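You operate a simulated robot arm through the tools that you are given. There is no shell and no other tool. Be economical: measure what you need, move in short steps, check, and stop when the job is done.

You run a simulated two-armed robot. Do the job below in one go: nothing can be reset, and whatever is moved stays where it is left.

## Task
On the top of the black chest, fold the blue screen cloth in half, so that it is half as wide.

The check looks at the end state, three seconds after you hand in, the way a careful person would. Anything else that was tipped, shoved, dropped, spilled or broken makes it a failure. Flat cloth is picked up by pressing the open fingertips on it (5 to 10 N) and closing them slowly along it; thin cloth reads only 2 to 8 mm in the jaws.

## Robot
Two 7-joint arms with two-finger parallel grippers on one trunk, on a base that drives. Base frame: it is fixed to the floor where the robot stands at the start and does not move with it; the origin is under the middle of the robot, x ahead of it, y to its left, z up. Lengths are in m, angles in degrees, forces in N, time in s.
The left shoulder is at the start at [0.07, 0.163, 1.045], the right one opposite. Places, roughly: top of the black chest [0.6, -0.1, 0.7]. Payload 3.43 kg a hand.
The TCP of each hand is the grasp point between the finger pads, 0.034 m short of the fingertips. In the tool frame z runs along the fingers and y along their closing line. The gripper opens to 0.128 m. The fingers are 0.024 m wide and 0.012 m thick; the gripper's body (0.048 by 0.13 m) begins 0.096 m behind the TCP.
Orientation is that of the tool frame in the base frame, as a unit quaternion [w, x, y, z]. With the fingers straight down and closing along the base's y, the tool's x points along the base's -x, its y along +y and its z along -z.

## Interface
- The arms move only by the tool drive_tool. It takes "left_targets", "right_targets" or both (then of equal length, played together; a hand with none holds still); each is a list of rows, each a list of 7 numbers: the gripper command, from -1 (shut) to 1 (fully open), values between in proportion, then the shift along the base's x, y, z in m, then the turn, a rotation vector about the base's x, y, z in degrees. In form: [[grip, tx, ty, tz, ax, ay, az], ...]. A call has 1 to 12 rows; each row shifts and turns the commanded pose from where the row before left it. Rows are played at 5 a second. More than 0.05 m and 8.6 degrees between two rows, or a gripper value outside its range, and nothing of the call is played. Where a pose cannot be reached the arm comes as near as it can. A force on the tool above 40 N (or 10 N above the force at the start of the call, whichever is more), or a blocked arm, ends the call early, and 0.2 s more pass. The fingers move at their own pace (about 0.153 m/s each) and stop on an object; they squeeze with about 25 N. The grip force told is the motor's: it shows also when the fingers shut on nothing. Time passes only in rows, and 0.2 s behind the last, so rows that do not move let the fingers close. It gives the time, the measured TCP pose, the force on the tool (base axes), the opening and the grip force at its end, in the units of the frame above (readings bear some noise), and new pictures: "show" is both (left out), scene, wrist or none (wrist: the cameras of the hands that moved).
- Cameras (640 x 400 px; columns grow to the right, rows downward): "scene" is now at [0.1187, 0.012, 1.2649]; the picture's right is [0.12, -0.99, 0.00], its down [-0.72, -0.09, -0.69] and it looks along [0.68, 0.08, -0.73] (base axes); focal length 272 px, centre (320, 200). "left" rides on the left gripper at [0.076, 0.011, -0.16] in its tool frame; the picture's right is [-0.15, 0.99, 0.00], its down [-0.88, -0.13, -0.46] and it looks along [-0.45, -0.07, 0.89] (tool axes); focal length 234 px, centre (320, 200). "right" rides on the right gripper at [0.076, -0.011, -0.16] in its tool frame; the picture's right is [0.15, 0.99, 0.00], its down [-0.88, 0.13, -0.46] and it looks along [-0.45, 0.07, 0.89] (tool axes); focal length 234 px, centre (320, 200). There is no depth. A picture from a camera that has moved, and an enlarged one, comes with that camera's place and axes in the base frame and with its lens. The place of the scene camera against the robot may be out by one fixed shift of up to 0.018 m in any direction.
- slide_trunk(by): slides the trunk up (or, below 0, down) by that many m; the arms and the scene camera ride with it, the base frame stays. It gives what a move gives, with no picture.
- roll_base(legs): drives the robot by 1 to 6 legs, each [ahead, left, turn to the left] in m, m and degrees, along the robot's own axes; the way and the turn of a leg run together, so that a leg with both is an arc; at most 1.5 m and 180 degrees a leg. The arms and the cameras ride along, it lands a little off, and it stops where it bumps. It gives what a move gives, and a new picture of the scene camera.
- turn_head(pan, tilt): turns the head with the scene camera to pan (to the left, within 86 degrees either way) and tilt (down, from -29 to 69), counted from straight ahead of the robot. It gives what a move gives, and a new picture of the scene camera.
- enlarge(camera, box): a new picture of the part [left, top, right, bottom] of that camera's present view, enlarged. The clock stands still meanwhile.
- close_job(): hands the job in; it is judged then, once.

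Work in short steps. Places have to be worked out from the pictures, the camera data and where the tool is seen: move nearer, look again, correct. Check each grasp and each placing, and mend what went wrong. You have 120 turns and 170 pictures in all, those below and enlarged ones among them. Open the grippers and draw the arms clear of the work before you hand the job in, unless the task says otherwise; then end with one line.

The tools are called after "Emit:" as a command line: name --argument value ..., lists and objects as JSON in quotes. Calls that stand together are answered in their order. drive_tool: Moves the arms, as the interface text tells. Its arguments: {"type":"object","properties":{"left_targets":{"type":"array","items":{"type":"array","items":{"type":"number"}}},"right_targets":{"type":"array","items":{"type":"array","items":{"type":"number"}}},"show":{"type":"string","enum":["both","scene","wrist","none"]}},"required":[]} The other tools are called the same way: slide_trunk (by) slides the trunk up or down; roll_base (legs) drives the base; turn_head (pan, tilt) turns the head that bears the scene camera; enlarge (camera, box) takes an enlarged picture of a part of a camera's view; close_job () hands the job in.

At the start:

```text
time_s: 0.0
left_tool_pos: [0.6571, 0.3182, 0.9616]
left_tool_rot: [0.0, 0.0, 1.0, 0.0]
left_ft_force: [-0.1, -0.7, 0.5]
left_width: 0.128
left_gripper_force: 0.1
right_tool_pos: [0.6383, -0.337, 0.9157]
right_tool_rot: [0.0, -0.001, 1.0, 0.0]
right_ft_force: [0.0, 0.0, -1.0]
right_width: 0.128
right_gripper_force: 0.1
trunk travel left (down, up): [-0.525, 0.415]
robot x, y, heading: [0.0011, 0.0017, 0.1]
head pan, tilt: [7.0, 46.7]
```

scene: 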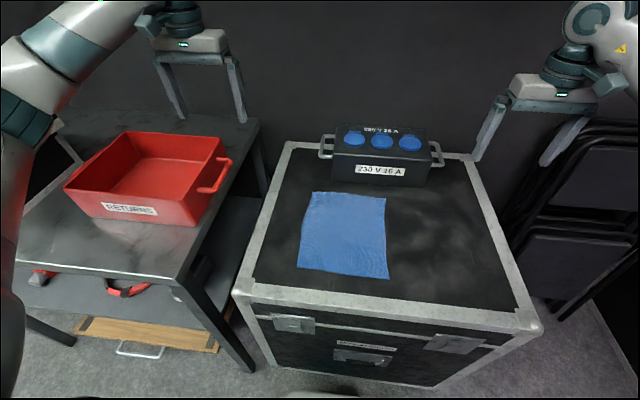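
right: 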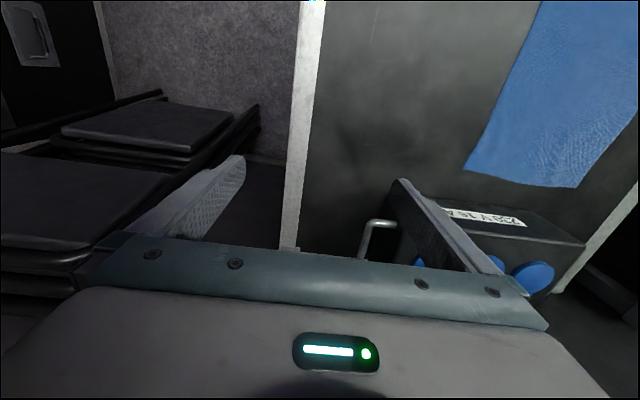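
left: 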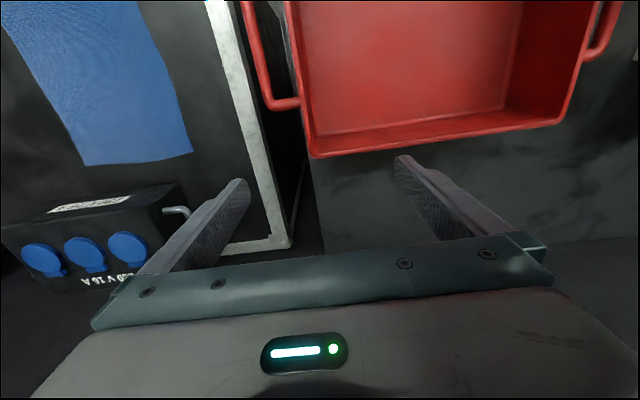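

The cloth spans roughly x 0.44–0.71, y −0.115–0.10, so I'll fold its right edge over to the left edge. To use both hands without crossing the arms, I want to stand further right and turn left, so first I'll look down to check the base clearance.

Emit:
turn_head --pan 0 --tilt 69

```text
time_s: 0.9
left_tool_pos: [0.6558, 0.3185, 0.962]
left_tool_rot: [-0.001, 0.0, 1.0, 0.0]
left_ft_force: [0.6, 0.1, -0.6]
left_width: 0.1279
left_gripper_force: 0.0
right_tool_pos: [0.6398, -0.3365, 0.9164]
right_tool_rot: [0.0, 0.0, 1.0, 0.0]
right_ft_force: [0.4, 0.6, 0.5]
right_width: 0.128
right_gripper_force: 0.0
trunk travel left (down, up): [-0.525, 0.415]
robot x, y, heading: [-0.0001, -0.0002, 0.1]
head pan, tilt: [0.0, 68.8]
camera scene: at [0.0953, 0.0023, 1.2385], right [0.0, -1.0, 0.0], down [-0.93, 0.0, -0.36], along [0.36, 0.0, -0.93], focal length 272 px, centre (320, 200)
```

scene: 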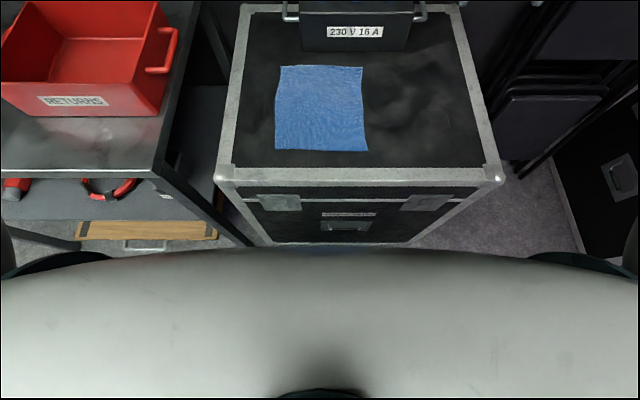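

Both views agree on the cloth corners: about (0.71, ±0.115) and (0.445, ±0.113). I'll back off a little, shift right, and turn left 25°.

Emit:
roll_base --legs '[[-0.08, -0.27, 0], [0, 0, 25]]'

Emit:
turn_head --pan 0 --tilt 50

```text
time_s: 4.1
left_tool_pos: [0.3777, 0.2979, 0.9623]
left_tool_rot: [0.0, -0.218, 0.976, 0.001]
left_ft_force: [0.8, 0.1, 0.2]
left_width: 0.1279
left_gripper_force: 0.1
right_tool_pos: [0.6399, -0.3035, 0.9162]
right_tool_rot: [0.0, -0.218, 0.976, 0.001]
right_ft_force: [0.2, -0.3, 0.1]
right_width: 0.1282
right_gripper_force: 0.0
trunk travel left (down, up): [-0.525, 0.415]
robot x, y, heading: [-0.0799, -0.2715, 25.3]
head pan, tilt: [0.0, 68.8]
camera scene: at [0.0047, -0.2232, 1.2384], right [0.43, -0.9, 0.0], down [-0.84, -0.4, -0.36], along [0.33, 0.15, -0.93], focal length 272 px, centre (320, 200)
```

scene: 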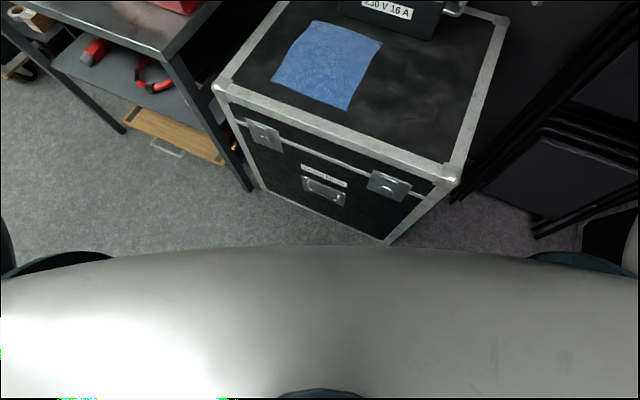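

```text
time_s: 4.9
left_tool_pos: [0.3771, 0.2956, 0.9616]
left_tool_rot: [-0.001, -0.218, 0.976, 0.0]
left_ft_force: [0.0, -0.8, 0.0]
left_width: 0.1278
left_gripper_force: 0.0
right_tool_pos: [0.64, -0.3043, 0.9161]
right_tool_rot: [0.001, -0.217, 0.976, 0.0]
right_ft_force: [-0.1, -0.5, -0.4]
right_width: 0.1278
right_gripper_force: 0.1
trunk travel left (down, up): [-0.525, 0.415]
robot x, y, heading: [-0.0832, -0.2697, 25.3]
head pan, tilt: [0.0, 50.0]
camera scene: at [0.0239, -0.2147, 1.2603], right [0.43, -0.9, 0.0], down [-0.69, -0.33, -0.64], along [0.58, 0.27, -0.77], focal length 272 px, centre (320, 200)
```

scene: 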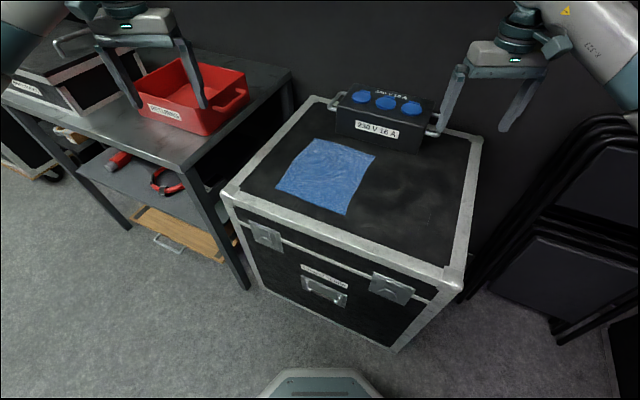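

The base has room ahead. I'll advance 4 cm.

Emit:
roll_base --legs '[[0.04, 0, 0]]'

```text
time_s: 5.8
left_tool_pos: [0.4146, 0.3126, 0.9617]
left_tool_rot: [-0.001, -0.219, 0.976, 0.0]
left_ft_force: [0.4, 0.7, 0.3]
left_width: 0.1279
left_gripper_force: 0.0
right_tool_pos: [0.6768, -0.2856, 0.9163]
right_tool_rot: [-0.001, -0.218, 0.976, 0.001]
right_ft_force: [0.7, -0.4, -1.4]
right_width: 0.1284
right_gripper_force: 0.0
trunk travel left (down, up): [-0.525, 0.415]
robot x, y, heading: [-0.0471, -0.2565, 25.2]
head pan, tilt: [0.0, 50.0]
camera scene: at [0.0606, -0.1973, 1.2603], right [0.43, -0.9, 0.0], down [-0.69, -0.33, -0.64], along [0.58, 0.27, -0.77], focal length 272 px, centre (320, 200)
```

scene: 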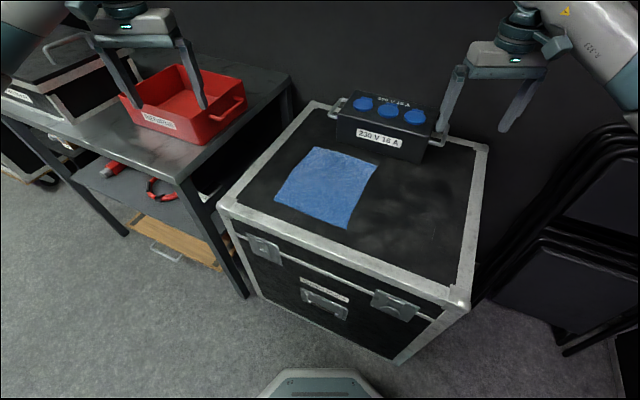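

Now I'll bring the right hand over the far-right corner and the left hand over the near-right corner. Both stay high, with the closing line along y and the jaws half open.

Emit:
drive_tool --right_targets '[[0, 0.002, 0.036, -0.02, 0, 0, -5.1], [0, 0.002, 0.036, -0.02, 0, 0, -5.1], [0, 0.002, 0.036, -0.02, 0, 0, -5.1], [0, 0.002, 0.036, -0.02, 0, 0, -5], [0, 0.002, 0.036, -0.02, 0, 0, -5]]'

```text
time_s: 7.0
left_tool_pos: [0.4128, 0.3137, 0.9615]
left_tool_rot: [-0.001, -0.219, 0.976, -0.001]
left_ft_force: [0.6, 0.5, -0.1]
left_width: 0.1281
left_gripper_force: 0.0
right_tool_pos: [0.6882, -0.1055, 0.816]
right_tool_rot: [0.0, 0.001, 1.0, -0.002]
right_ft_force: [-0.4, 0.3, -0.1]
right_width: 0.0638
right_gripper_force: 0.0
trunk travel left (down, up): [-0.525, 0.415]
robot x, y, heading: [-0.044, -0.2538, 25.2]
head pan, tilt: [0.0, 50.0]
camera scene: at [0.0599, -0.1964, 1.2603], right [0.43, -0.9, 0.0], down [-0.69, -0.33, -0.64], along [0.58, 0.27, -0.77], focal length 272 px, centre (320, 200)
camera right: at [0.6092, -0.1166, 0.9759], right [-0.14, 0.99, 0.0], down [0.88, 0.13, 0.46], along [0.45, 0.06, -0.89], focal length 234 px, centre (320, 200)
```

scene: 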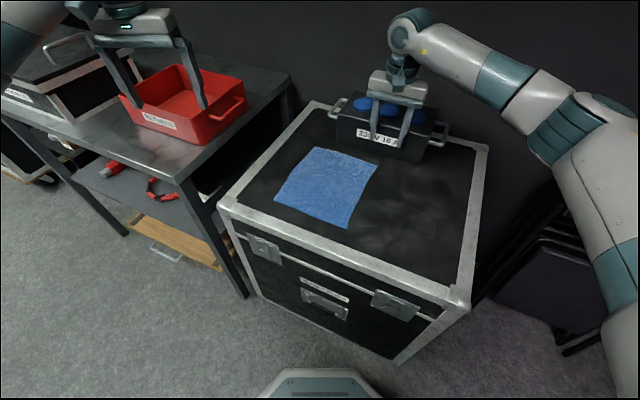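
right: 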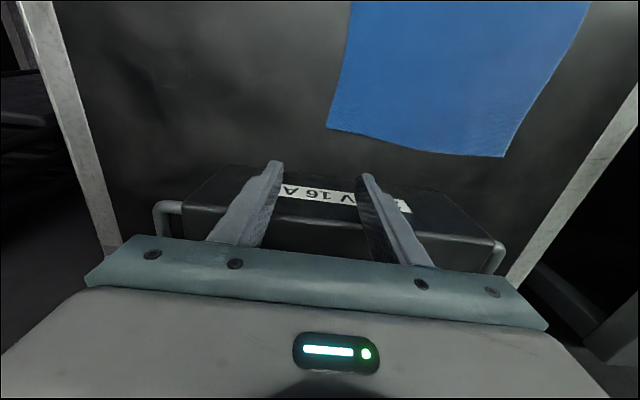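

The wrist view puts the surface near z≈0.705–0.71, with the right edge at y≈−0.103 and the far edge at x≈0.656. I'll lower the right hand so the outer finger lands just off the edge and the inner finger on the cloth, and bring the left hand across high.

Emit:
drive_tool --right_targets '[[-0.2, -0.017, 0.002, -0.018, 0, 0, 0], [-0.2, -0.017, 0.002, -0.018, 0, 0, 0], [-0.2, -0.016, 0.001, -0.018, 0, 0, 0], [-0.2, 0, 0, 0, 0, 0, 0], [-0.2, 0, 0, 0, 0, 0, 0], [-0.2, 0, 0, 0, 0, 0, 0], [-0.2, 0, 0, 0, 0, 0, 0], [-0.2, 0, 0, 0, 0, 0, 0], [-0.2, 0, 0, 0, 0, 0, 0], [-0.2, 0, 0, 0, 0, 0, 0]]' --left_targets '[[0, 0.003, -0.04, -0.01, 0, 0, -2.5], [0, 0.003, -0.04, -0.01, 0, 0, -2.5], [0, 0.003, -0.04, -0.01, 0, 0, -2.5], [0, 0.003, -0.04, -0.01, 0, 0, -2.5], [0, 0.003, -0.04, -0.01, 0, 0, -2.5], [0, 0.003, -0.04, -0.01, 0, 0, -2.5], [0, 0.003, -0.04, -0.01, 0, 0, -2.5], [0, 0.003, -0.04, -0.01, 0, 0, -2.5], [0, 0.003, -0.04, -0.01, 0, 0, -2.5], [0, 0.003, -0.04, -0.01, 0, 0, -2.7]]'

```text
time_s: 9.2
left_tool_pos: [0.4453, -0.0894, 0.8613]
left_tool_rot: [-0.001, 0.0, 1.0, 0.0]
left_ft_force: [0.2, -0.6, 0.2]
left_width: 0.0642
left_gripper_force: 0.0
right_tool_pos: [0.6372, -0.1017, 0.7608]
right_tool_rot: [0.0, 0.001, 1.0, 0.0]
right_ft_force: [0.5, -0.1, -0.4]
right_width: 0.0514
right_gripper_force: 0.0
trunk travel left (down, up): [-0.525, 0.415]
robot x, y, heading: [-0.0431, -0.2528, 25.1]
head pan, tilt: [0.0, 50.0]
camera scene: at [0.0602, -0.1989, 1.2604], right [0.43, -0.9, 0.0], down [-0.69, -0.33, -0.64], along [0.58, 0.27, -0.77], focal length 272 px, centre (320, 200)
camera right: at [0.5587, -0.1137, 0.9221], right [-0.15, 0.99, 0.0], down [0.88, 0.13, 0.46], along [0.45, 0.07, -0.89], focal length 234 px, centre (320, 200)
camera left: at [0.3699, -0.0773, 1.0207], right [0.15, 0.99, 0.0], down [0.88, -0.13, 0.45], along [0.45, -0.07, -0.89], focal length 234 px, centre (320, 200)
```

scene: 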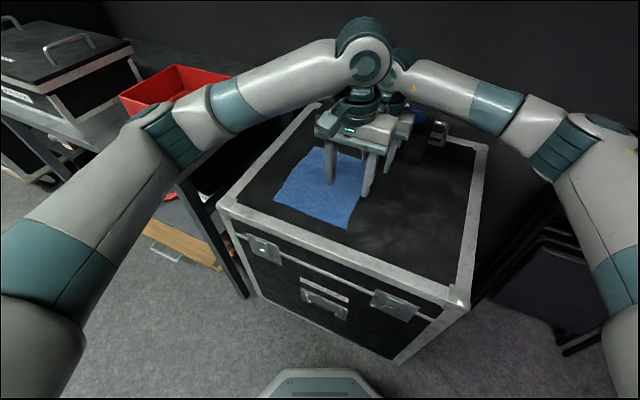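
right: 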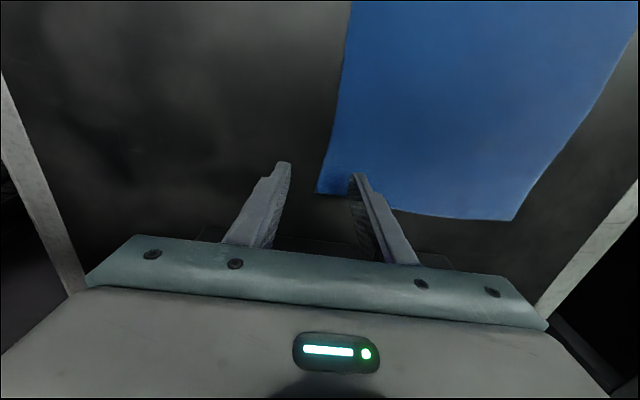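
left: 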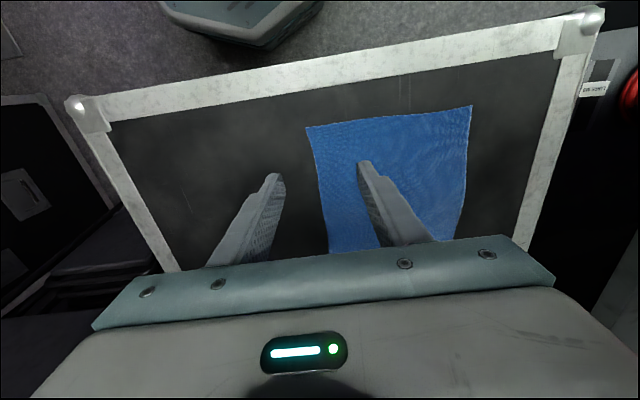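

The near-right corner is at about (0.421, −0.103) and the far-right at (0.662, −0.101). I'll lower the left hand into place and take the right close to contact.

Emit:
drive_tool --right_targets '[[-0.2, 0, 0, 0, 0, 0, 0], [-0.2, 0, 0, 0, 0, 0, 0], [-0.2, 0, 0, -0.006, 0, 0, 0], [-0.2, 0, 0, -0.006, 0, 0, 0], [-0.2, 0, 0, -0.005, 0, 0, 0]]' --left_targets '[[-0.2, 0, -0.004, -0.025, 0, 0, 0], [-0.2, 0, -0.004, -0.025, 0, 0, 0], [-0.2, 0, -0.003, -0.025, 0, 0, 0], [-0.2, 0, 0, -0.025, 0, 0, 0], [-0.2, 0, 0, -0.017, 0, 0, 0]]' --show "wrist"

```text
time_s: 10.4
left_tool_pos: [0.4443, -0.0995, 0.755]
left_tool_rot: [0.006, -0.001, 1.0, 0.0]
left_ft_force: [-4.8, -0.3, 24.5]
left_width: 0.051
left_gripper_force: 0.1
right_tool_pos: [0.6376, -0.0999, 0.7551]
right_tool_rot: [0.005, 0.002, 1.0, 0.005]
right_ft_force: [-2.4, -1.3, 16.8]
right_width: 0.0503
right_gripper_force: 0.0
trunk travel left (down, up): [-0.525, 0.415]
robot x, y, heading: [-0.0454, -0.2595, 25.2]
head pan, tilt: [0.0, 50.0]
stopped in row 5 (left hand): the force on the tool passed its limit (the readings are from after the stop); the commanded pose is now the measured one
camera right: at [0.5576, -0.1127, 0.914], right [-0.14, 0.99, 0.01], down [0.88, 0.12, 0.47], along [0.46, 0.07, -0.88], focal length 234 px, centre (320, 200)
camera left: at [0.3673, -0.0877, 0.9139], right [0.15, 0.99, 0.0], down [0.88, -0.13, 0.47], along [0.46, -0.07, -0.88], focal length 234 px, centre (320, 200)
```

right: 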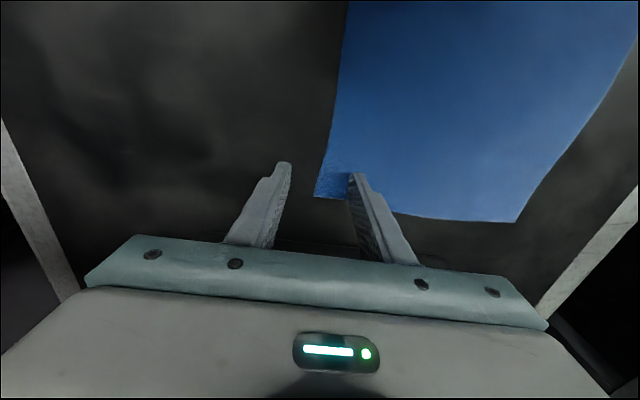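
left: 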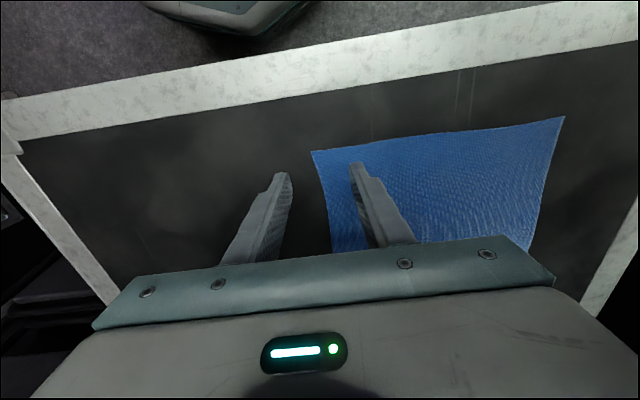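

Contact came at TCP z≈0.755, so the surface is about 0.721. The forces of 24 N and 17 N are above the wanted range, so I'll ease both hands up slightly.

Emit:
drive_tool --right_targets '[[-0.2, 0, 0, 0.001, 0, 0, 0], [-0.2, 0, 0, 0, 0, 0, 0]]' --left_targets '[[-0.2, 0, 0, 0.001, 0, 0, 0], [-0.2, 0, 0, 0, 0, 0, 0]]' --show "none"

```text
time_s: 11.1
left_tool_pos: [0.444, -0.1001, 0.7554]
left_tool_rot: [0.006, 0.0, 1.0, -0.001]
left_ft_force: [4.5, -0.3, 26.5]
left_width: 0.0513
left_gripper_force: 0.0
right_tool_pos: [0.6381, -0.1001, 0.7554]
right_tool_rot: [0.007, 0.002, 1.0, 0.004]
right_ft_force: [2.2, -0.7, 23.3]
right_width: 0.0512
right_gripper_force: 0.1
trunk travel left (down, up): [-0.525, 0.415]
robot x, y, heading: [-0.0443, -0.2573, 25.4]
head pan, tilt: [0.0, 50.0]
```

Still about 25 N, so I'll raise both a bit more.

Emit:
drive_tool --right_targets '[[-0.2, 0, 0, 0.0015, 0, 0, 0], [-0.2, 0, 0, 0, 0, 0, 0]]' --left_targets '[[-0.2, 0, 0, 0.0015, 0, 0, 0], [-0.2, 0, 0, 0, 0, 0, 0]]' --show "none"

```text
time_s: 11.7
left_tool_pos: [0.4457, -0.0985, 0.7551]
left_tool_rot: [0.005, -0.001, 1.0, 0.001]
left_ft_force: [5.0, 0.1, 24.0]
left_width: 0.051
left_gripper_force: 0.2
right_tool_pos: [0.6366, -0.1003, 0.7549]
right_tool_rot: [0.006, 0.003, 1.0, 0.005]
right_ft_force: [4.2, 1.0, 23.8]
right_width: 0.0521
right_gripper_force: 0.7
trunk travel left (down, up): [-0.525, 0.415]
robot x, y, heading: [-0.0459, -0.2522, 24.9]
head pan, tilt: [0.0, 50.0]
```

Little change, so the commanded poses must sit lower than measured. I'll raise 3 mm.

Emit:
drive_tool --right_targets '[[-0.2, 0, 0, 0.003, 0, 0, 0], [-0.2, 0, 0, 0, 0, 0, 0]]' --left_targets '[[-0.2, 0, 0, 0.003, 0, 0, 0], [-0.2, 0, 0, 0, 0, 0, 0]]' --show "none"

```text
time_s: 12.2
left_tool_pos: [0.4437, -0.0993, 0.7542]
left_tool_rot: [0.002, 0.0, 1.0, 0.001]
left_ft_force: [-1.5, -1.4, 2.9]
left_width: 0.0505
left_gripper_force: 0.2
right_tool_pos: [0.6366, -0.1007, 0.7552]
right_tool_rot: [0.003, 0.003, 1.0, 0.002]
right_ft_force: [1.5, 0.7, 12.8]
right_width: 0.0518
right_gripper_force: 1.1
trunk travel left (down, up): [-0.525, 0.415]
robot x, y, heading: [-0.0421, -0.2521, 25.1]
head pan, tilt: [0.0, 50.0]
```

Now about 3 N and 13 N. I'll trim these to about 8 N and close both jaws slowly.

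Emit:
drive_tool --right_targets '[[-0.2, 0, 0, 0.0005, 0, 0, 0], [-0.3, 0, 0, 0, 0, 0, 0], [-0.4, 0, 0, 0, 0, 0, 0], [-0.5, 0, 0, 0, 0, 0, 0], [-0.6, 0, 0, 0, 0, 0, 0], [-0.7, 0, 0, 0, 0, 0, 0], [-0.8, 0, 0, 0, 0, 0, 0], [-0.9, 0, 0, 0, 0, 0, 0], [-1, 0, 0, 0, 0, 0, 0], [-1, 0, 0, 0, 0, 0, 0]]' --left_targets '[[-0.2, 0, 0, -0.0007, 0, 0, 0], [-0.3, 0, 0, 0, 0, 0, 0], [-0.4, 0, 0, 0, 0, 0, 0], [-0.5, 0, 0, 0, 0, 0, 0], [-0.6, 0, 0, 0, 0, 0, 0], [-0.7, 0, 0, 0, 0, 0, 0], [-0.8, 0, 0, 0, 0, 0, 0], [-0.9, 0, 0, 0, 0, 0, 0], [-1, 0, 0, 0, 0, 0, 0], [-1, 0, 0, 0, 0, 0, 0]]' --show "wrist"

```text
time_s: 14.4
left_tool_pos: [0.4458, -0.0993, 0.756]
left_tool_rot: [0.002, 0.0, 1.0, 0.0]
left_ft_force: [0.7, 0.0, 1.8]
left_width: 0.0016
left_gripper_force: 24.8
right_tool_pos: [0.6382, -0.1001, 0.7557]
right_tool_rot: [0.004, 0.001, 1.0, 0.002]
right_ft_force: [-0.4, -0.2, 0.4]
right_width: 0.006
right_gripper_force: 25.0
trunk travel left (down, up): [-0.525, 0.415]
robot x, y, heading: [-0.0458, -0.2564, 25.1]
head pan, tilt: [0.0, 50.0]
camera right: at [0.5593, -0.1122, 0.9149], right [-0.14, 0.99, 0.0], down [0.88, 0.12, 0.46], along [0.46, 0.07, -0.89], focal length 234 px, centre (320, 200)
camera left: at [0.3693, -0.0871, 0.9147], right [0.15, 0.99, 0.0], down [0.88, -0.13, 0.46], along [0.46, -0.07, -0.89], focal length 234 px, centre (320, 200)
```

right: 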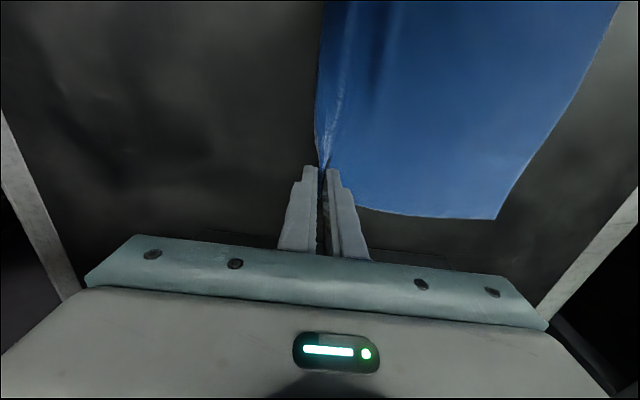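
left: 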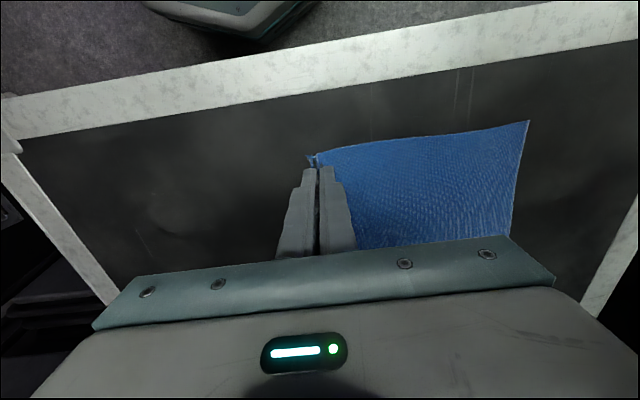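

Both seem to hold cloth: 6 mm in the right jaw and 1.6 mm in the left. The whole sheet slid about 1.5 cm to the right. I'll lift 4 cm while moving left to see whether both grips hold.

Emit:
drive_tool --right_targets '[[-1, 0, 0, 0.01, 0, 0, 0], [-1, 0, 0.005, 0.01, 0, 0, 0], [-1, 0, 0.01, 0.01, 0, 0, 0], [-1, 0, 0.01, 0.01, 0, 0, 0]]' --left_targets '[[-1, 0, 0, 0.01, 0, 0, 0], [-1, 0, 0.005, 0.01, 0, 0, 0], [-1, 0, 0.01, 0.01, 0, 0, 0], [-1, 0, 0.01, 0.01, 0, 0, 0]]'

```text
time_s: 15.4
left_tool_pos: [0.4449, -0.073, 0.7965]
left_tool_rot: [0.003, 0.0, 1.0, -0.001]
left_ft_force: [-0.4, 0.7, -0.5]
left_width: 0.0021
left_gripper_force: 25.6
right_tool_pos: [0.6385, -0.0746, 0.7968]
right_tool_rot: [0.003, 0.002, 1.0, 0.002]
right_ft_force: [1.3, -1.1, -0.3]
right_width: 0.0058
right_gripper_force: 25.5
trunk travel left (down, up): [-0.525, 0.415]
robot x, y, heading: [-0.0443, -0.2502, 25.5]
head pan, tilt: [0.0, 50.0]
camera scene: at [0.0595, -0.1973, 1.2603], right [0.43, -0.9, 0.0], down [-0.69, -0.33, -0.64], along [0.58, 0.27, -0.77], focal length 272 px, centre (320, 200)
camera right: at [0.5593, -0.0866, 0.9555], right [-0.14, 0.99, 0.0], down [0.88, 0.12, 0.46], along [0.46, 0.07, -0.89], focal length 234 px, centre (320, 200)
camera left: at [0.3686, -0.0612, 0.9548], right [0.15, 0.99, 0.0], down [0.88, -0.13, 0.46], along [0.46, -0.07, -0.89], focal length 234 px, centre (320, 200)
```

scene: 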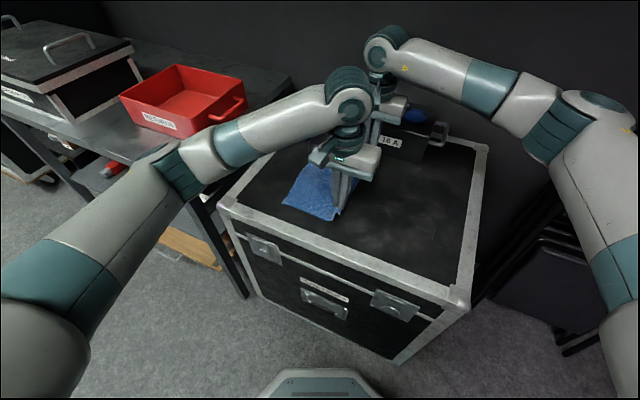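
right: 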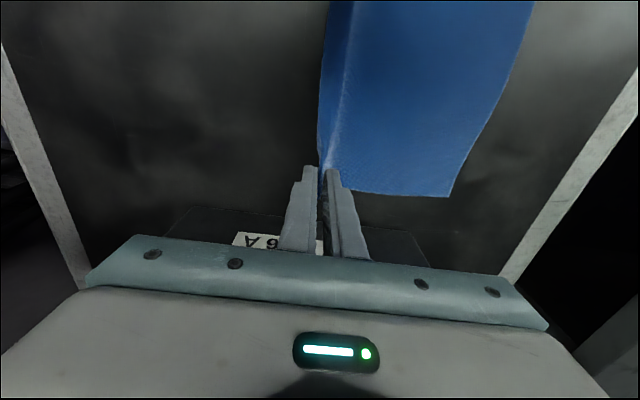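
left: 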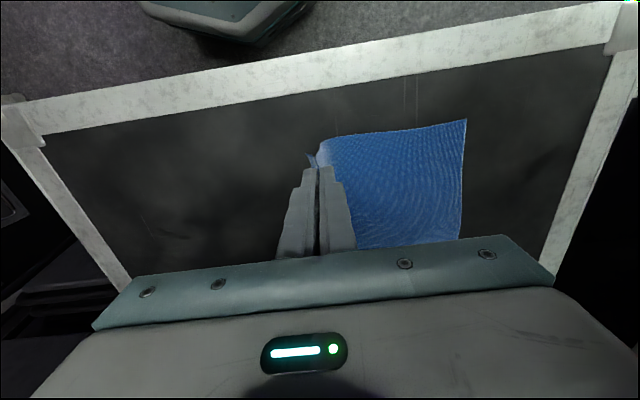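

Both grips hold. The left edge now lies at y≈0.073, so the fold line will be at about y≈−0.03. I'll carry both grips in an arc to y≈0.065 and stop a couple of cm above the surface.

Emit:
drive_tool --right_targets '[[-1, 0, 0.012, 0.015, 0, 0, 0], [-1, 0, 0.012, 0.015, 0, 0, 0], [-1, 0, 0.02, 0.004, 0, 0, 0], [-1, 0, 0.02, 0.002, 0, 0, 0], [-1, 0, 0.02, 0, 0, 0, 0], [-1, 0, 0.018, -0.012, 0, 0, 0], [-1, 0, 0.018, -0.012, 0, 0, 0], [-1, 0, 0.01, -0.014, 0, 0, 0], [-1, 0, 0.01, -0.012, 0, 0, 0]]' --left_targets '[[-1, 0, 0.012, 0.015, 0, 0, 0], [-1, 0, 0.012, 0.015, 0, 0, 0], [-1, 0, 0.02, 0.004, 0, 0, 0], [-1, 0, 0.02, 0.002, 0, 0, 0], [-1, 0, 0.02, 0, 0, 0, 0], [-1, 0, 0.018, -0.012, 0, 0, 0], [-1, 0, 0.018, -0.012, 0, 0, 0], [-1, 0, 0.01, -0.014, 0, 0, 0], [-1, 0, 0.01, -0.012, 0, 0, 0]]'

```text
time_s: 17.4
left_tool_pos: [0.446, 0.0669, 0.782]
left_tool_rot: [0.002, 0.0, 1.0, -0.001]
left_ft_force: [0.4, 0.6, 0.3]
left_width: 0.0018
left_gripper_force: 25.0
right_tool_pos: [0.6381, 0.0658, 0.7815]
right_tool_rot: [0.003, 0.002, 1.0, 0.002]
right_ft_force: [0.3, 0.3, 0.1]
right_width: 0.0059
right_gripper_force: 25.2
trunk travel left (down, up): [-0.525, 0.415]
robot x, y, heading: [-0.0428, -0.2568, 25.3]
head pan, tilt: [0.0, 50.0]
camera scene: at [0.0597, -0.1967, 1.2603], right [0.43, -0.9, 0.0], down [-0.69, -0.33, -0.64], along [0.58, 0.27, -0.77], focal length 272 px, centre (320, 200)
camera right: at [0.559, 0.054, 0.9408], right [-0.14, 0.99, 0.0], down [0.88, 0.13, 0.46], along [0.46, 0.07, -0.89], focal length 234 px, centre (320, 200)
camera left: at [0.3699, 0.0795, 0.9402], right [0.15, 0.99, 0.0], down [0.88, -0.13, 0.46], along [0.46, -0.07, -0.89], focal length 234 px, centre (320, 200)
```

scene: 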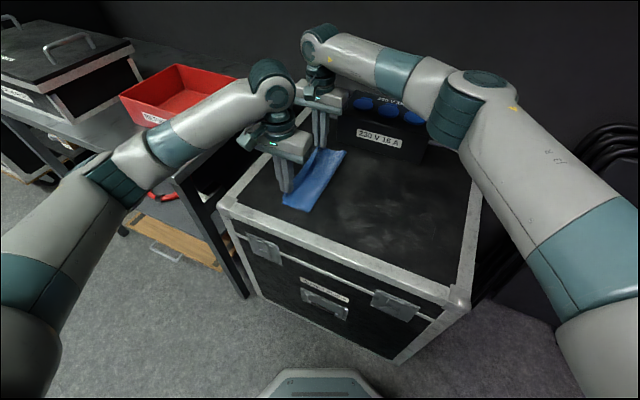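
right: 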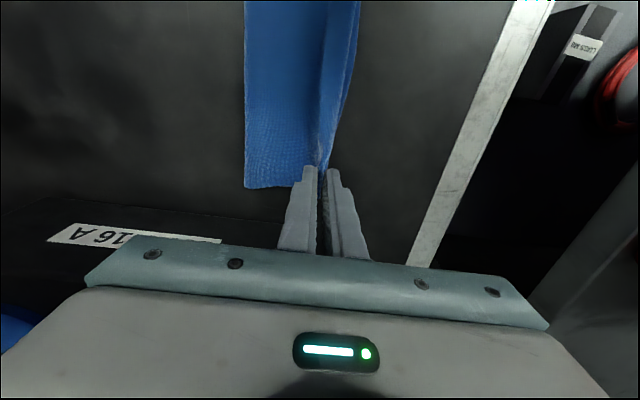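
left: 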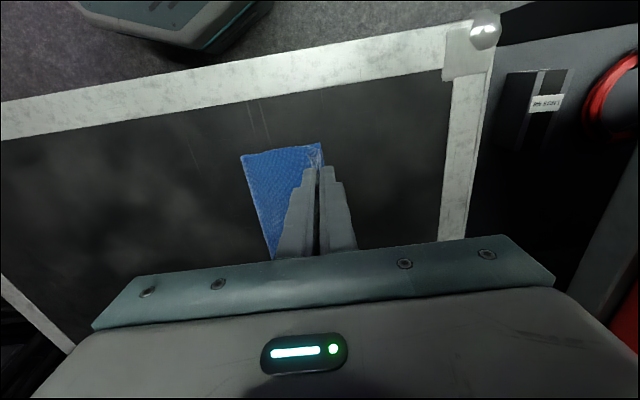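

The fold crease is near y≈−0.006. I'll zoom in on both wrist views to see where the bottom left edge lies relative to the grips.

Emit:
enlarge --camera "right" --box '[220, 0, 400, 200]'

Emit:
enlarge --camera "left" --box '[220, 120, 380, 240]'

```text
2.00 times, centred on (310, 100) of right
camera zoom: at [0.559, 0.054, 0.9408], right [-0.14, 0.99, 0.0], down [0.88, 0.13, 0.46], along [0.46, 0.07, -0.89], focal length 468 px, centre (340, 400)
```

zoom: 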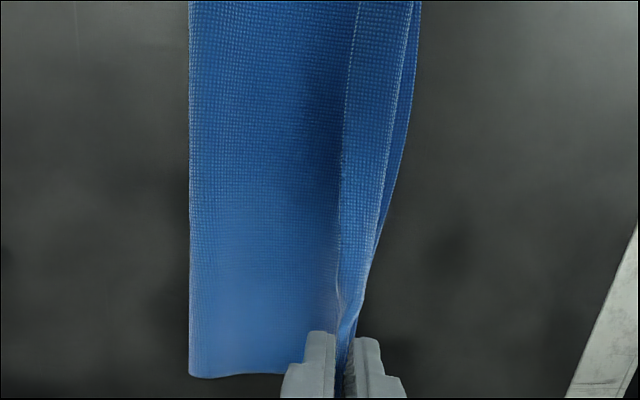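

```text
3.33 times, centred on (300, 180) of left
camera zoom: at [0.3699, 0.0795, 0.9402], right [0.15, 0.99, 0.0], down [0.88, -0.13, 0.46], along [0.46, -0.07, -0.89], focal length 781 px, centre (387, 267)
```

zoom: 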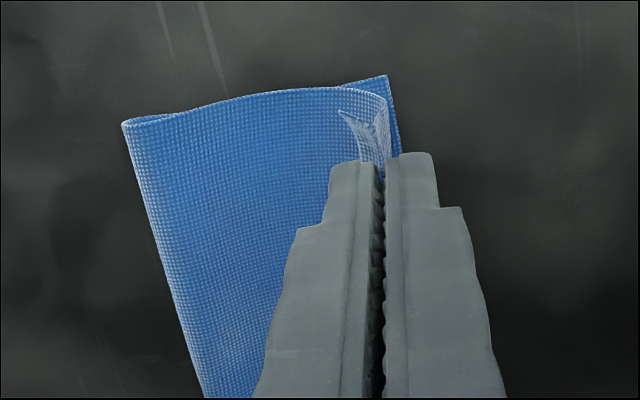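

The bottom edge is at y≈0.071, and each grip holds a small flap on its right side. I'll lower nearly to the surface, release gently and lift clear to see how it settles.

Emit:
drive_tool --right_targets '[[-1, 0, -0.001, -0.008, 0, 0, 0], [-1, 0, -0.001, -0.008, 0, 0, 0], [-1, 0, 0, -0.006, 0, 0, 0], [-0.95, 0, 0, 0, 0, 0, 0], [-0.85, 0, 0, 0, 0, 0, 0], [-0.75, 0, 0, 0, 0, 0, 0], [-0.6, 0, 0, 0, 0, 0, 0], [-0.6, 0, 0, 0.02, 0, 0, 0], [-0.6, 0, 0, 0.03, 0, 0, 0], [-0.6, 0, 0, 0.03, 0, 0, 0]]' --left_targets '[[-1, 0, -0.001, -0.008, 0, 0, 0], [-1, 0, -0.001, -0.008, 0, 0, 0], [-1, 0, 0, -0.006, 0, 0, 0], [-0.95, 0, 0, 0, 0, 0, 0], [-0.85, 0, 0, 0, 0, 0, 0], [-0.75, 0, 0, 0, 0, 0, 0], [-0.6, 0, 0, 0, 0, 0, 0], [-0.6, 0, 0, 0.02, 0, 0, 0], [-0.6, 0, 0, 0.03, 0, 0, 0], [-0.6, 0, 0, 0.03, 0, 0, 0]]'

```text
time_s: 19.6
left_tool_pos: [0.4436, 0.0646, 0.8396]
left_tool_rot: [0.004, -0.001, 1.0, 0.001]
left_ft_force: [-1.1, -0.1, 0.9]
left_width: 0.0253
left_gripper_force: 0.1
right_tool_pos: [0.6368, 0.0626, 0.8399]
right_tool_rot: [0.003, 0.003, 1.0, 0.004]
right_ft_force: [-0.1, -0.5, -0.1]
right_width: 0.0257
right_gripper_force: 0.1
trunk travel left (down, up): [-0.525, 0.415]
robot x, y, heading: [-0.0455, -0.2533, 25.3]
head pan, tilt: [0.0, 50.0]
camera scene: at [0.0589, -0.1983, 1.2604], right [0.43, -0.9, 0.0], down [-0.69, -0.33, -0.64], along [0.58, 0.27, -0.77], focal length 272 px, centre (320, 200)
camera right: at [0.5579, 0.0499, 0.9998], right [-0.14, 0.99, 0.01], down [0.88, 0.12, 0.46], along [0.46, 0.07, -0.89], focal length 234 px, centre (320, 200)
camera left: at [0.3685, 0.0759, 0.9993], right [0.15, 0.99, 0.0], down [0.88, -0.13, 0.46], along [0.46, -0.07, -0.89], focal length 234 px, centre (320, 200)
```

scene: 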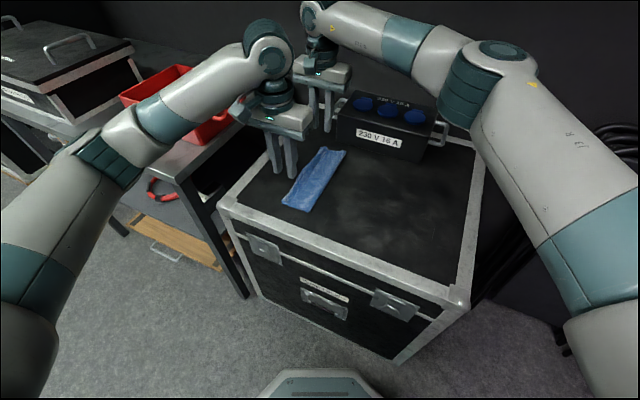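
right: 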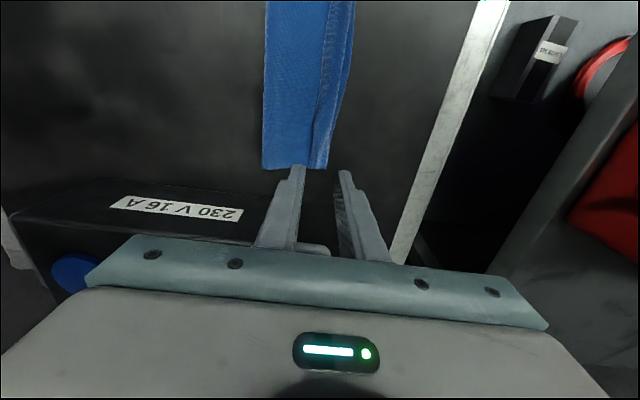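
left: 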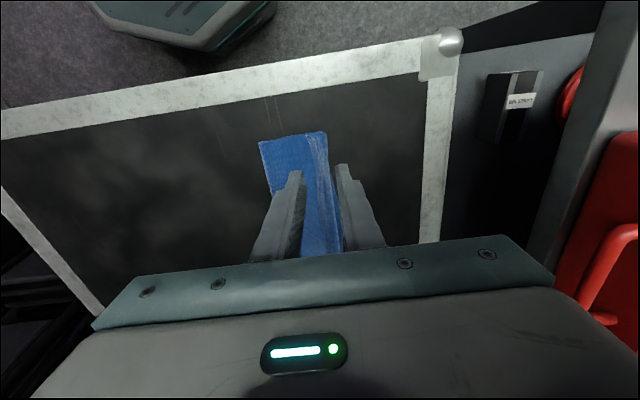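

The cloth is folded, but its edge seems turned back on top. I'll raise the hands and look closely.

Emit:
drive_tool --right_targets '[[-0.2, -0.01, -0.03, 0.03, 0, 0, 0], [-0.2, -0.01, -0.03, 0.03, 0, 0, 0], [-0.2, -0.02, -0.03, 0.03, 0, 0, 0]]' --left_targets '[[-0.2, 0, -0.01, 0.03, 0, 0, 0], [-0.2, 0, -0.01, 0.03, 0, 0, 0], [-0.2, 0, -0.01, 0.03, 0, 0, 0]]' --show "wrist"

Emit:
enlarge --camera "scene" --box '[260, 130, 380, 220]'

Emit:
enlarge --camera "left" --box '[200, 90, 400, 240]'

Emit:
enlarge --camera "right" --box '[280, 0, 460, 150]'

```text
time_s: 20.4
left_tool_pos: [0.445, 0.0323, 0.9306]
left_tool_rot: [0.003, 0.0, 1.0, 0.001]
left_ft_force: [0.7, -0.1, 0.3]
left_width: 0.0512
left_gripper_force: 0.2
right_tool_pos: [0.5982, -0.0285, 0.9309]
right_tool_rot: [0.003, 0.002, 1.0, 0.004]
right_ft_force: [-0.3, -0.5, 0.1]
right_width: 0.0514
right_gripper_force: 0.0
trunk travel left (down, up): [-0.525, 0.415]
robot x, y, heading: [-0.0453, -0.2515, 25.4]
head pan, tilt: [0.0, 50.0]
camera right: at [0.5177, -0.0412, 1.0909], right [-0.14, 0.99, 0.01], down [0.88, 0.12, 0.46], along [0.46, 0.07, -0.89], focal length 234 px, centre (320, 200)
camera left: at [0.3686, 0.0437, 1.0904], right [0.15, 0.99, 0.0], down [0.88, -0.13, 0.46], along [0.46, -0.07, -0.89], focal length 234 px, centre (320, 200)
```

right: 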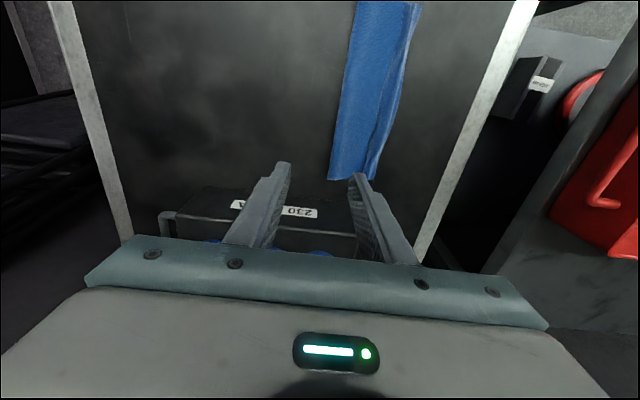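
left: 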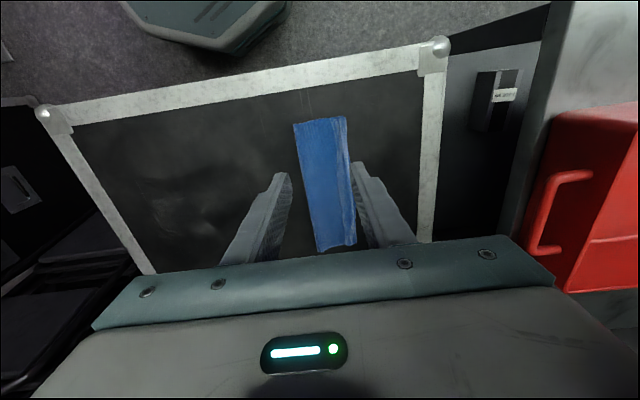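

```text
4.44 times, centred on (320, 175) of scene
camera zoom: at [0.0586, -0.2, 1.2605], right [0.43, -0.9, 0.0], down [-0.69, -0.33, -0.64], along [0.58, 0.28, -0.77], focal length 1211 px, centre (320, 311)
```

zoom: 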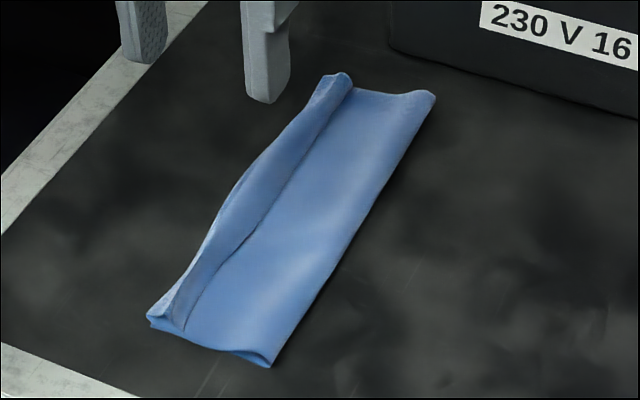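

```text
2.67 times, centred on (300, 165) of left
camera zoom: at [0.3686, 0.0437, 1.0904], right [0.15, 0.99, 0.0], down [0.88, -0.13, 0.46], along [0.46, -0.07, -0.89], focal length 624 px, centre (373, 293)
```

zoom: 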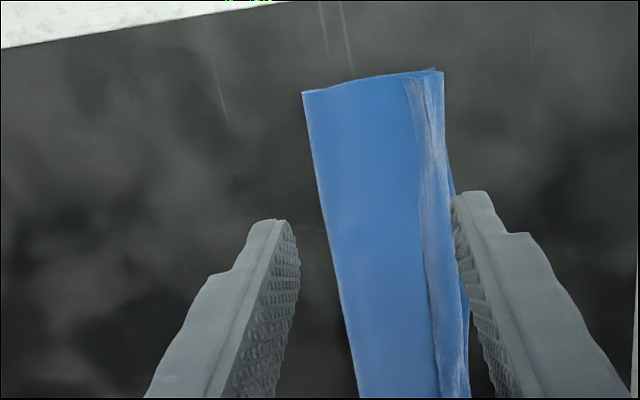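

```text
2.67 times, centred on (370, 75) of right
camera zoom: at [0.5177, -0.0412, 1.0909], right [-0.14, 0.99, 0.01], down [0.88, 0.12, 0.46], along [0.46, 0.07, -0.89], focal length 624 px, centre (187, 533)
```

zoom: 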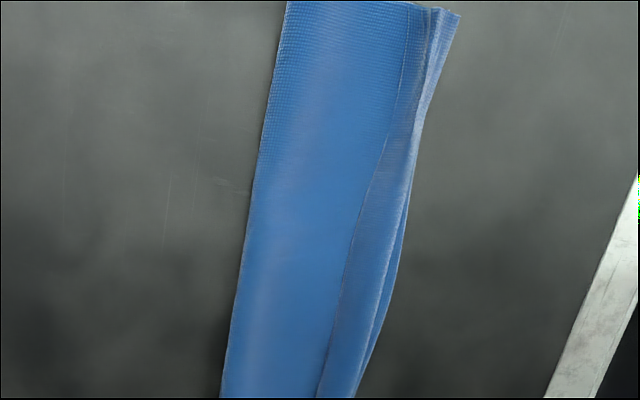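

The fold is in place, but a lip about 2 cm wide is turned back along the left side; its free edge is at y≈0.052 and its ridge at y≈0.074. I'll set the shut fingertips just above the cloth on the right of the lip, then sweep it outward to the left.

Emit:
drive_tool --right_targets '[[-1, 0.013, 0.016, -0.03, 0, 0, 0], [-1, 0.013, 0.016, -0.03, 0, 0, 0], [-1, 0.013, 0.016, -0.04, 0, 0, 0], [-1, 0, 0, -0.04, 0, 0, 0], [-1, 0, 0, -0.02, 0, 0, 0], [-1, 0, 0, -0.012, 0, 0, 0]]' --left_targets '[[-1, 0, -0.004, -0.03, 0, 0, 0], [-1, 0, -0.004, -0.03, 0, 0, 0], [-1, 0, -0.004, -0.04, 0, 0, 0], [-1, 0, 0, -0.04, 0, 0, 0], [-1, 0, 0, -0.02, 0, 0, 0], [-1, 0, 0, -0.012, 0, 0, 0]]' --show "wrist"

```text
time_s: 21.9
left_tool_pos: [0.4462, 0.0222, 0.7562]
left_tool_rot: [0.003, 0.001, 1.0, -0.001]
left_ft_force: [0.1, -1.1, -0.5]
left_width: 0.0
left_gripper_force: 25.1
right_tool_pos: [0.6394, 0.0199, 0.7569]
right_tool_rot: [0.002, 0.001, 1.0, 0.003]
right_ft_force: [0.5, -0.6, 0.4]
right_width: 0.0001
right_gripper_force: 24.8
trunk travel left (down, up): [-0.525, 0.415]
robot x, y, heading: [-0.0435, -0.2529, 25.2]
head pan, tilt: [0.0, 50.0]
camera right: at [0.5595, 0.0087, 0.917], right [-0.14, 0.99, 0.0], down [0.88, 0.12, 0.46], along [0.46, 0.07, -0.89], focal length 234 px, centre (320, 200)
camera left: at [0.3697, 0.0342, 0.9166], right [0.15, 0.99, 0.0], down [0.88, -0.13, 0.46], along [0.46, -0.07, -0.89], focal length 234 px, centre (320, 200)
```

right: 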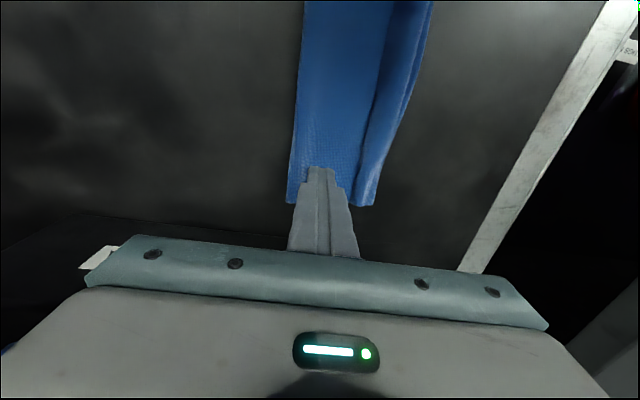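
left: 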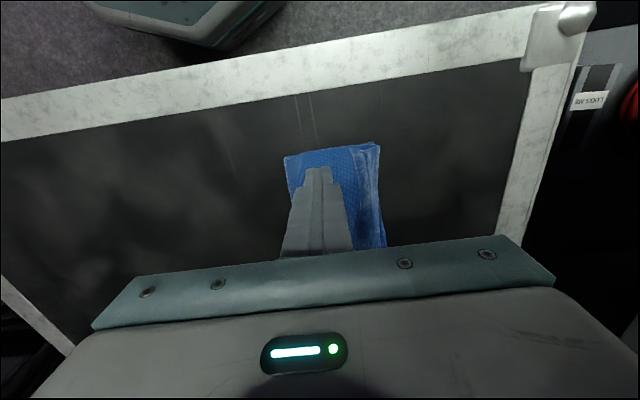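

The tips just skim the cloth with almost no force. I'll sweep left 3.5 cm and look.

Emit:
drive_tool --right_targets '[[-1, 0, 0.007, 0.001, 0, 0, 0], [-1, 0, 0.007, 0, 0, 0, 0], [-1, 0, 0.007, 0, 0, 0, 0], [-1, 0, 0.007, 0, 0, 0, 0], [-1, 0, 0.007, 0, 0, 0, 0]]' --left_targets '[[-1, 0, 0.007, 0.001, 0, 0, 0], [-1, 0, 0.007, 0, 0, 0, 0], [-1, 0, 0.007, 0, 0, 0, 0], [-1, 0, 0.007, 0, 0, 0, 0], [-1, 0, 0.007, 0, 0, 0, 0]]' --show "none"

Emit:
enlarge --camera "right" --box '[220, 0, 420, 220]'

Emit:
enlarge --camera "left" --box '[220, 120, 380, 240]'

```text
time_s: 23.1
left_tool_pos: [0.4449, 0.0567, 0.7576]
left_tool_rot: [0.002, 0.0, 1.0, -0.001]
left_ft_force: [0.4, 0.2, -0.1]
left_width: 0.0001
left_gripper_force: 24.6
right_tool_pos: [0.6371, 0.0568, 0.7588]
right_tool_rot: [0.004, 0.002, 1.0, 0.002]
right_ft_force: [-0.5, 1.0, 0.1]
right_width: 0.0002
right_gripper_force: 25.4
trunk travel left (down, up): [-0.525, 0.415]
robot x, y, heading: [-0.0468, -0.2515, 25.2]
head pan, tilt: [0.0, 50.0]
```

```text
1.82 times, centred on (320, 110) of right
camera zoom: at [0.5586, 0.0443, 0.9178], right [-0.14, 0.99, 0.0], down [0.88, 0.13, 0.46], along [0.46, 0.07, -0.89], focal length 426 px, centre (320, 364)
```

zoom: 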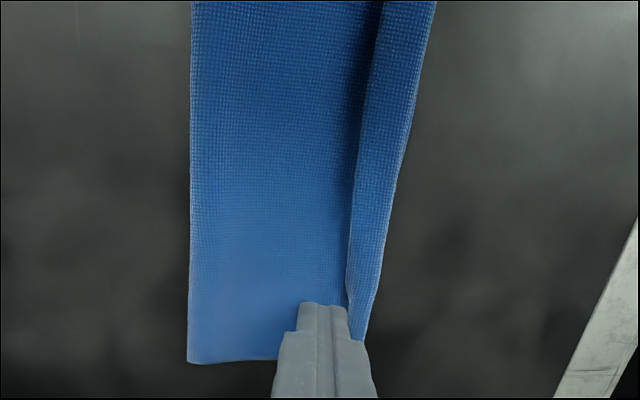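

```text
3.33 times, centred on (300, 180) of left
camera zoom: at [0.3693, 0.0694, 0.9178], right [0.15, 0.99, 0.0], down [0.88, -0.13, 0.46], along [0.46, -0.07, -0.89], focal length 781 px, centre (387, 267)
```

zoom: 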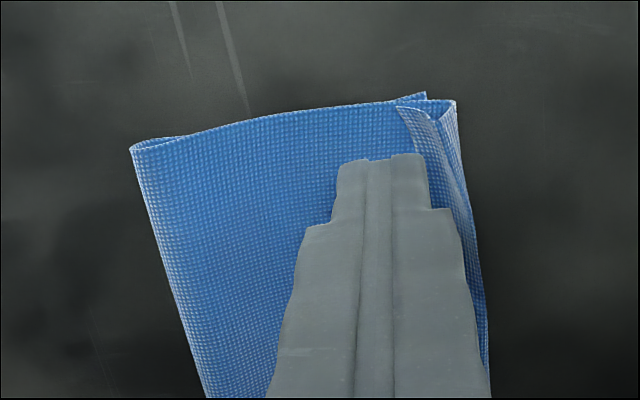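

The lip is being pushed upright. I'll continue the sweep past the ridge, rising slightly at the end.

Emit:
drive_tool --right_targets '[[-1, 0, 0.007, 0, 0, 0, 0], [-1, 0, 0.007, 0, 0, 0, 0], [-1, 0, 0.007, 0.001, 0, 0, 0], [-1, 0, 0.007, 0.001, 0, 0, 0], [-1, 0, 0.007, 0.001, 0, 0, 0]]' --left_targets '[[-1, 0, 0.007, 0, 0, 0, 0], [-1, 0, 0.007, 0, 0, 0, 0], [-1, 0, 0.007, 0.001, 0, 0, 0], [-1, 0, 0.007, 0.001, 0, 0, 0], [-1, 0, 0.007, 0.001, 0, 0, 0]]' --show "none"

Emit:
enlarge --camera "right" --box '[220, 0, 420, 220]'

Emit:
enlarge --camera "left" --box '[220, 120, 380, 240]'

```text
time_s: 24.2
left_tool_pos: [0.4457, 0.0929, 0.7615]
left_tool_rot: [0.002, 0.0, 1.0, -0.001]
left_ft_force: [-1.1, 0.4, 0.4]
left_width: 0.0001
left_gripper_force: 24.9
right_tool_pos: [0.6369, 0.0928, 0.7611]
right_tool_rot: [0.003, 0.002, 1.0, 0.003]
right_ft_force: [0.2, 0.1, -0.3]
right_width: 0.0
right_gripper_force: 24.8
trunk travel left (down, up): [-0.525, 0.415]
robot x, y, heading: [-0.0466, -0.2507, 25.2]
head pan, tilt: [0.0, 50.0]
```

```text
1.82 times, centred on (320, 110) of right
camera zoom: at [0.5584, 0.0797, 0.9213], right [-0.14, 0.99, 0.0], down [0.88, 0.12, 0.46], along [0.46, 0.07, -0.89], focal length 426 px, centre (320, 364)
```

zoom: 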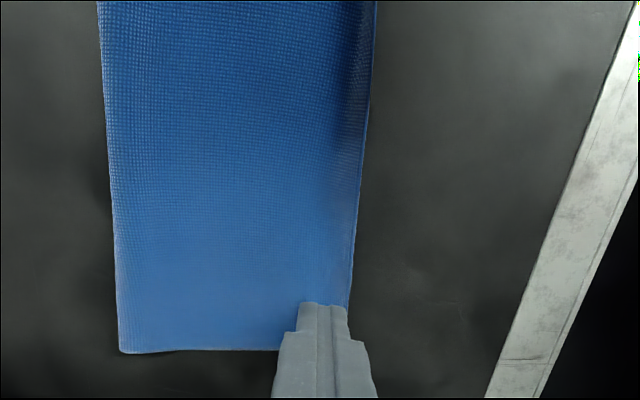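

```text
3.33 times, centred on (300, 180) of left
camera zoom: at [0.3693, 0.1047, 0.921], right [0.15, 0.99, 0.0], down [0.88, -0.13, 0.46], along [0.46, -0.07, -0.89], focal length 781 px, centre (387, 267)
```

zoom: 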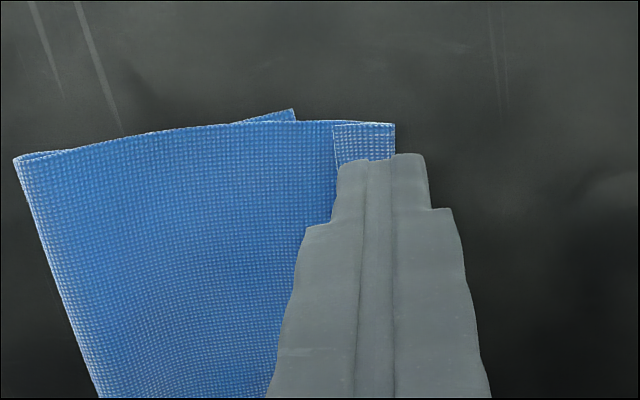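

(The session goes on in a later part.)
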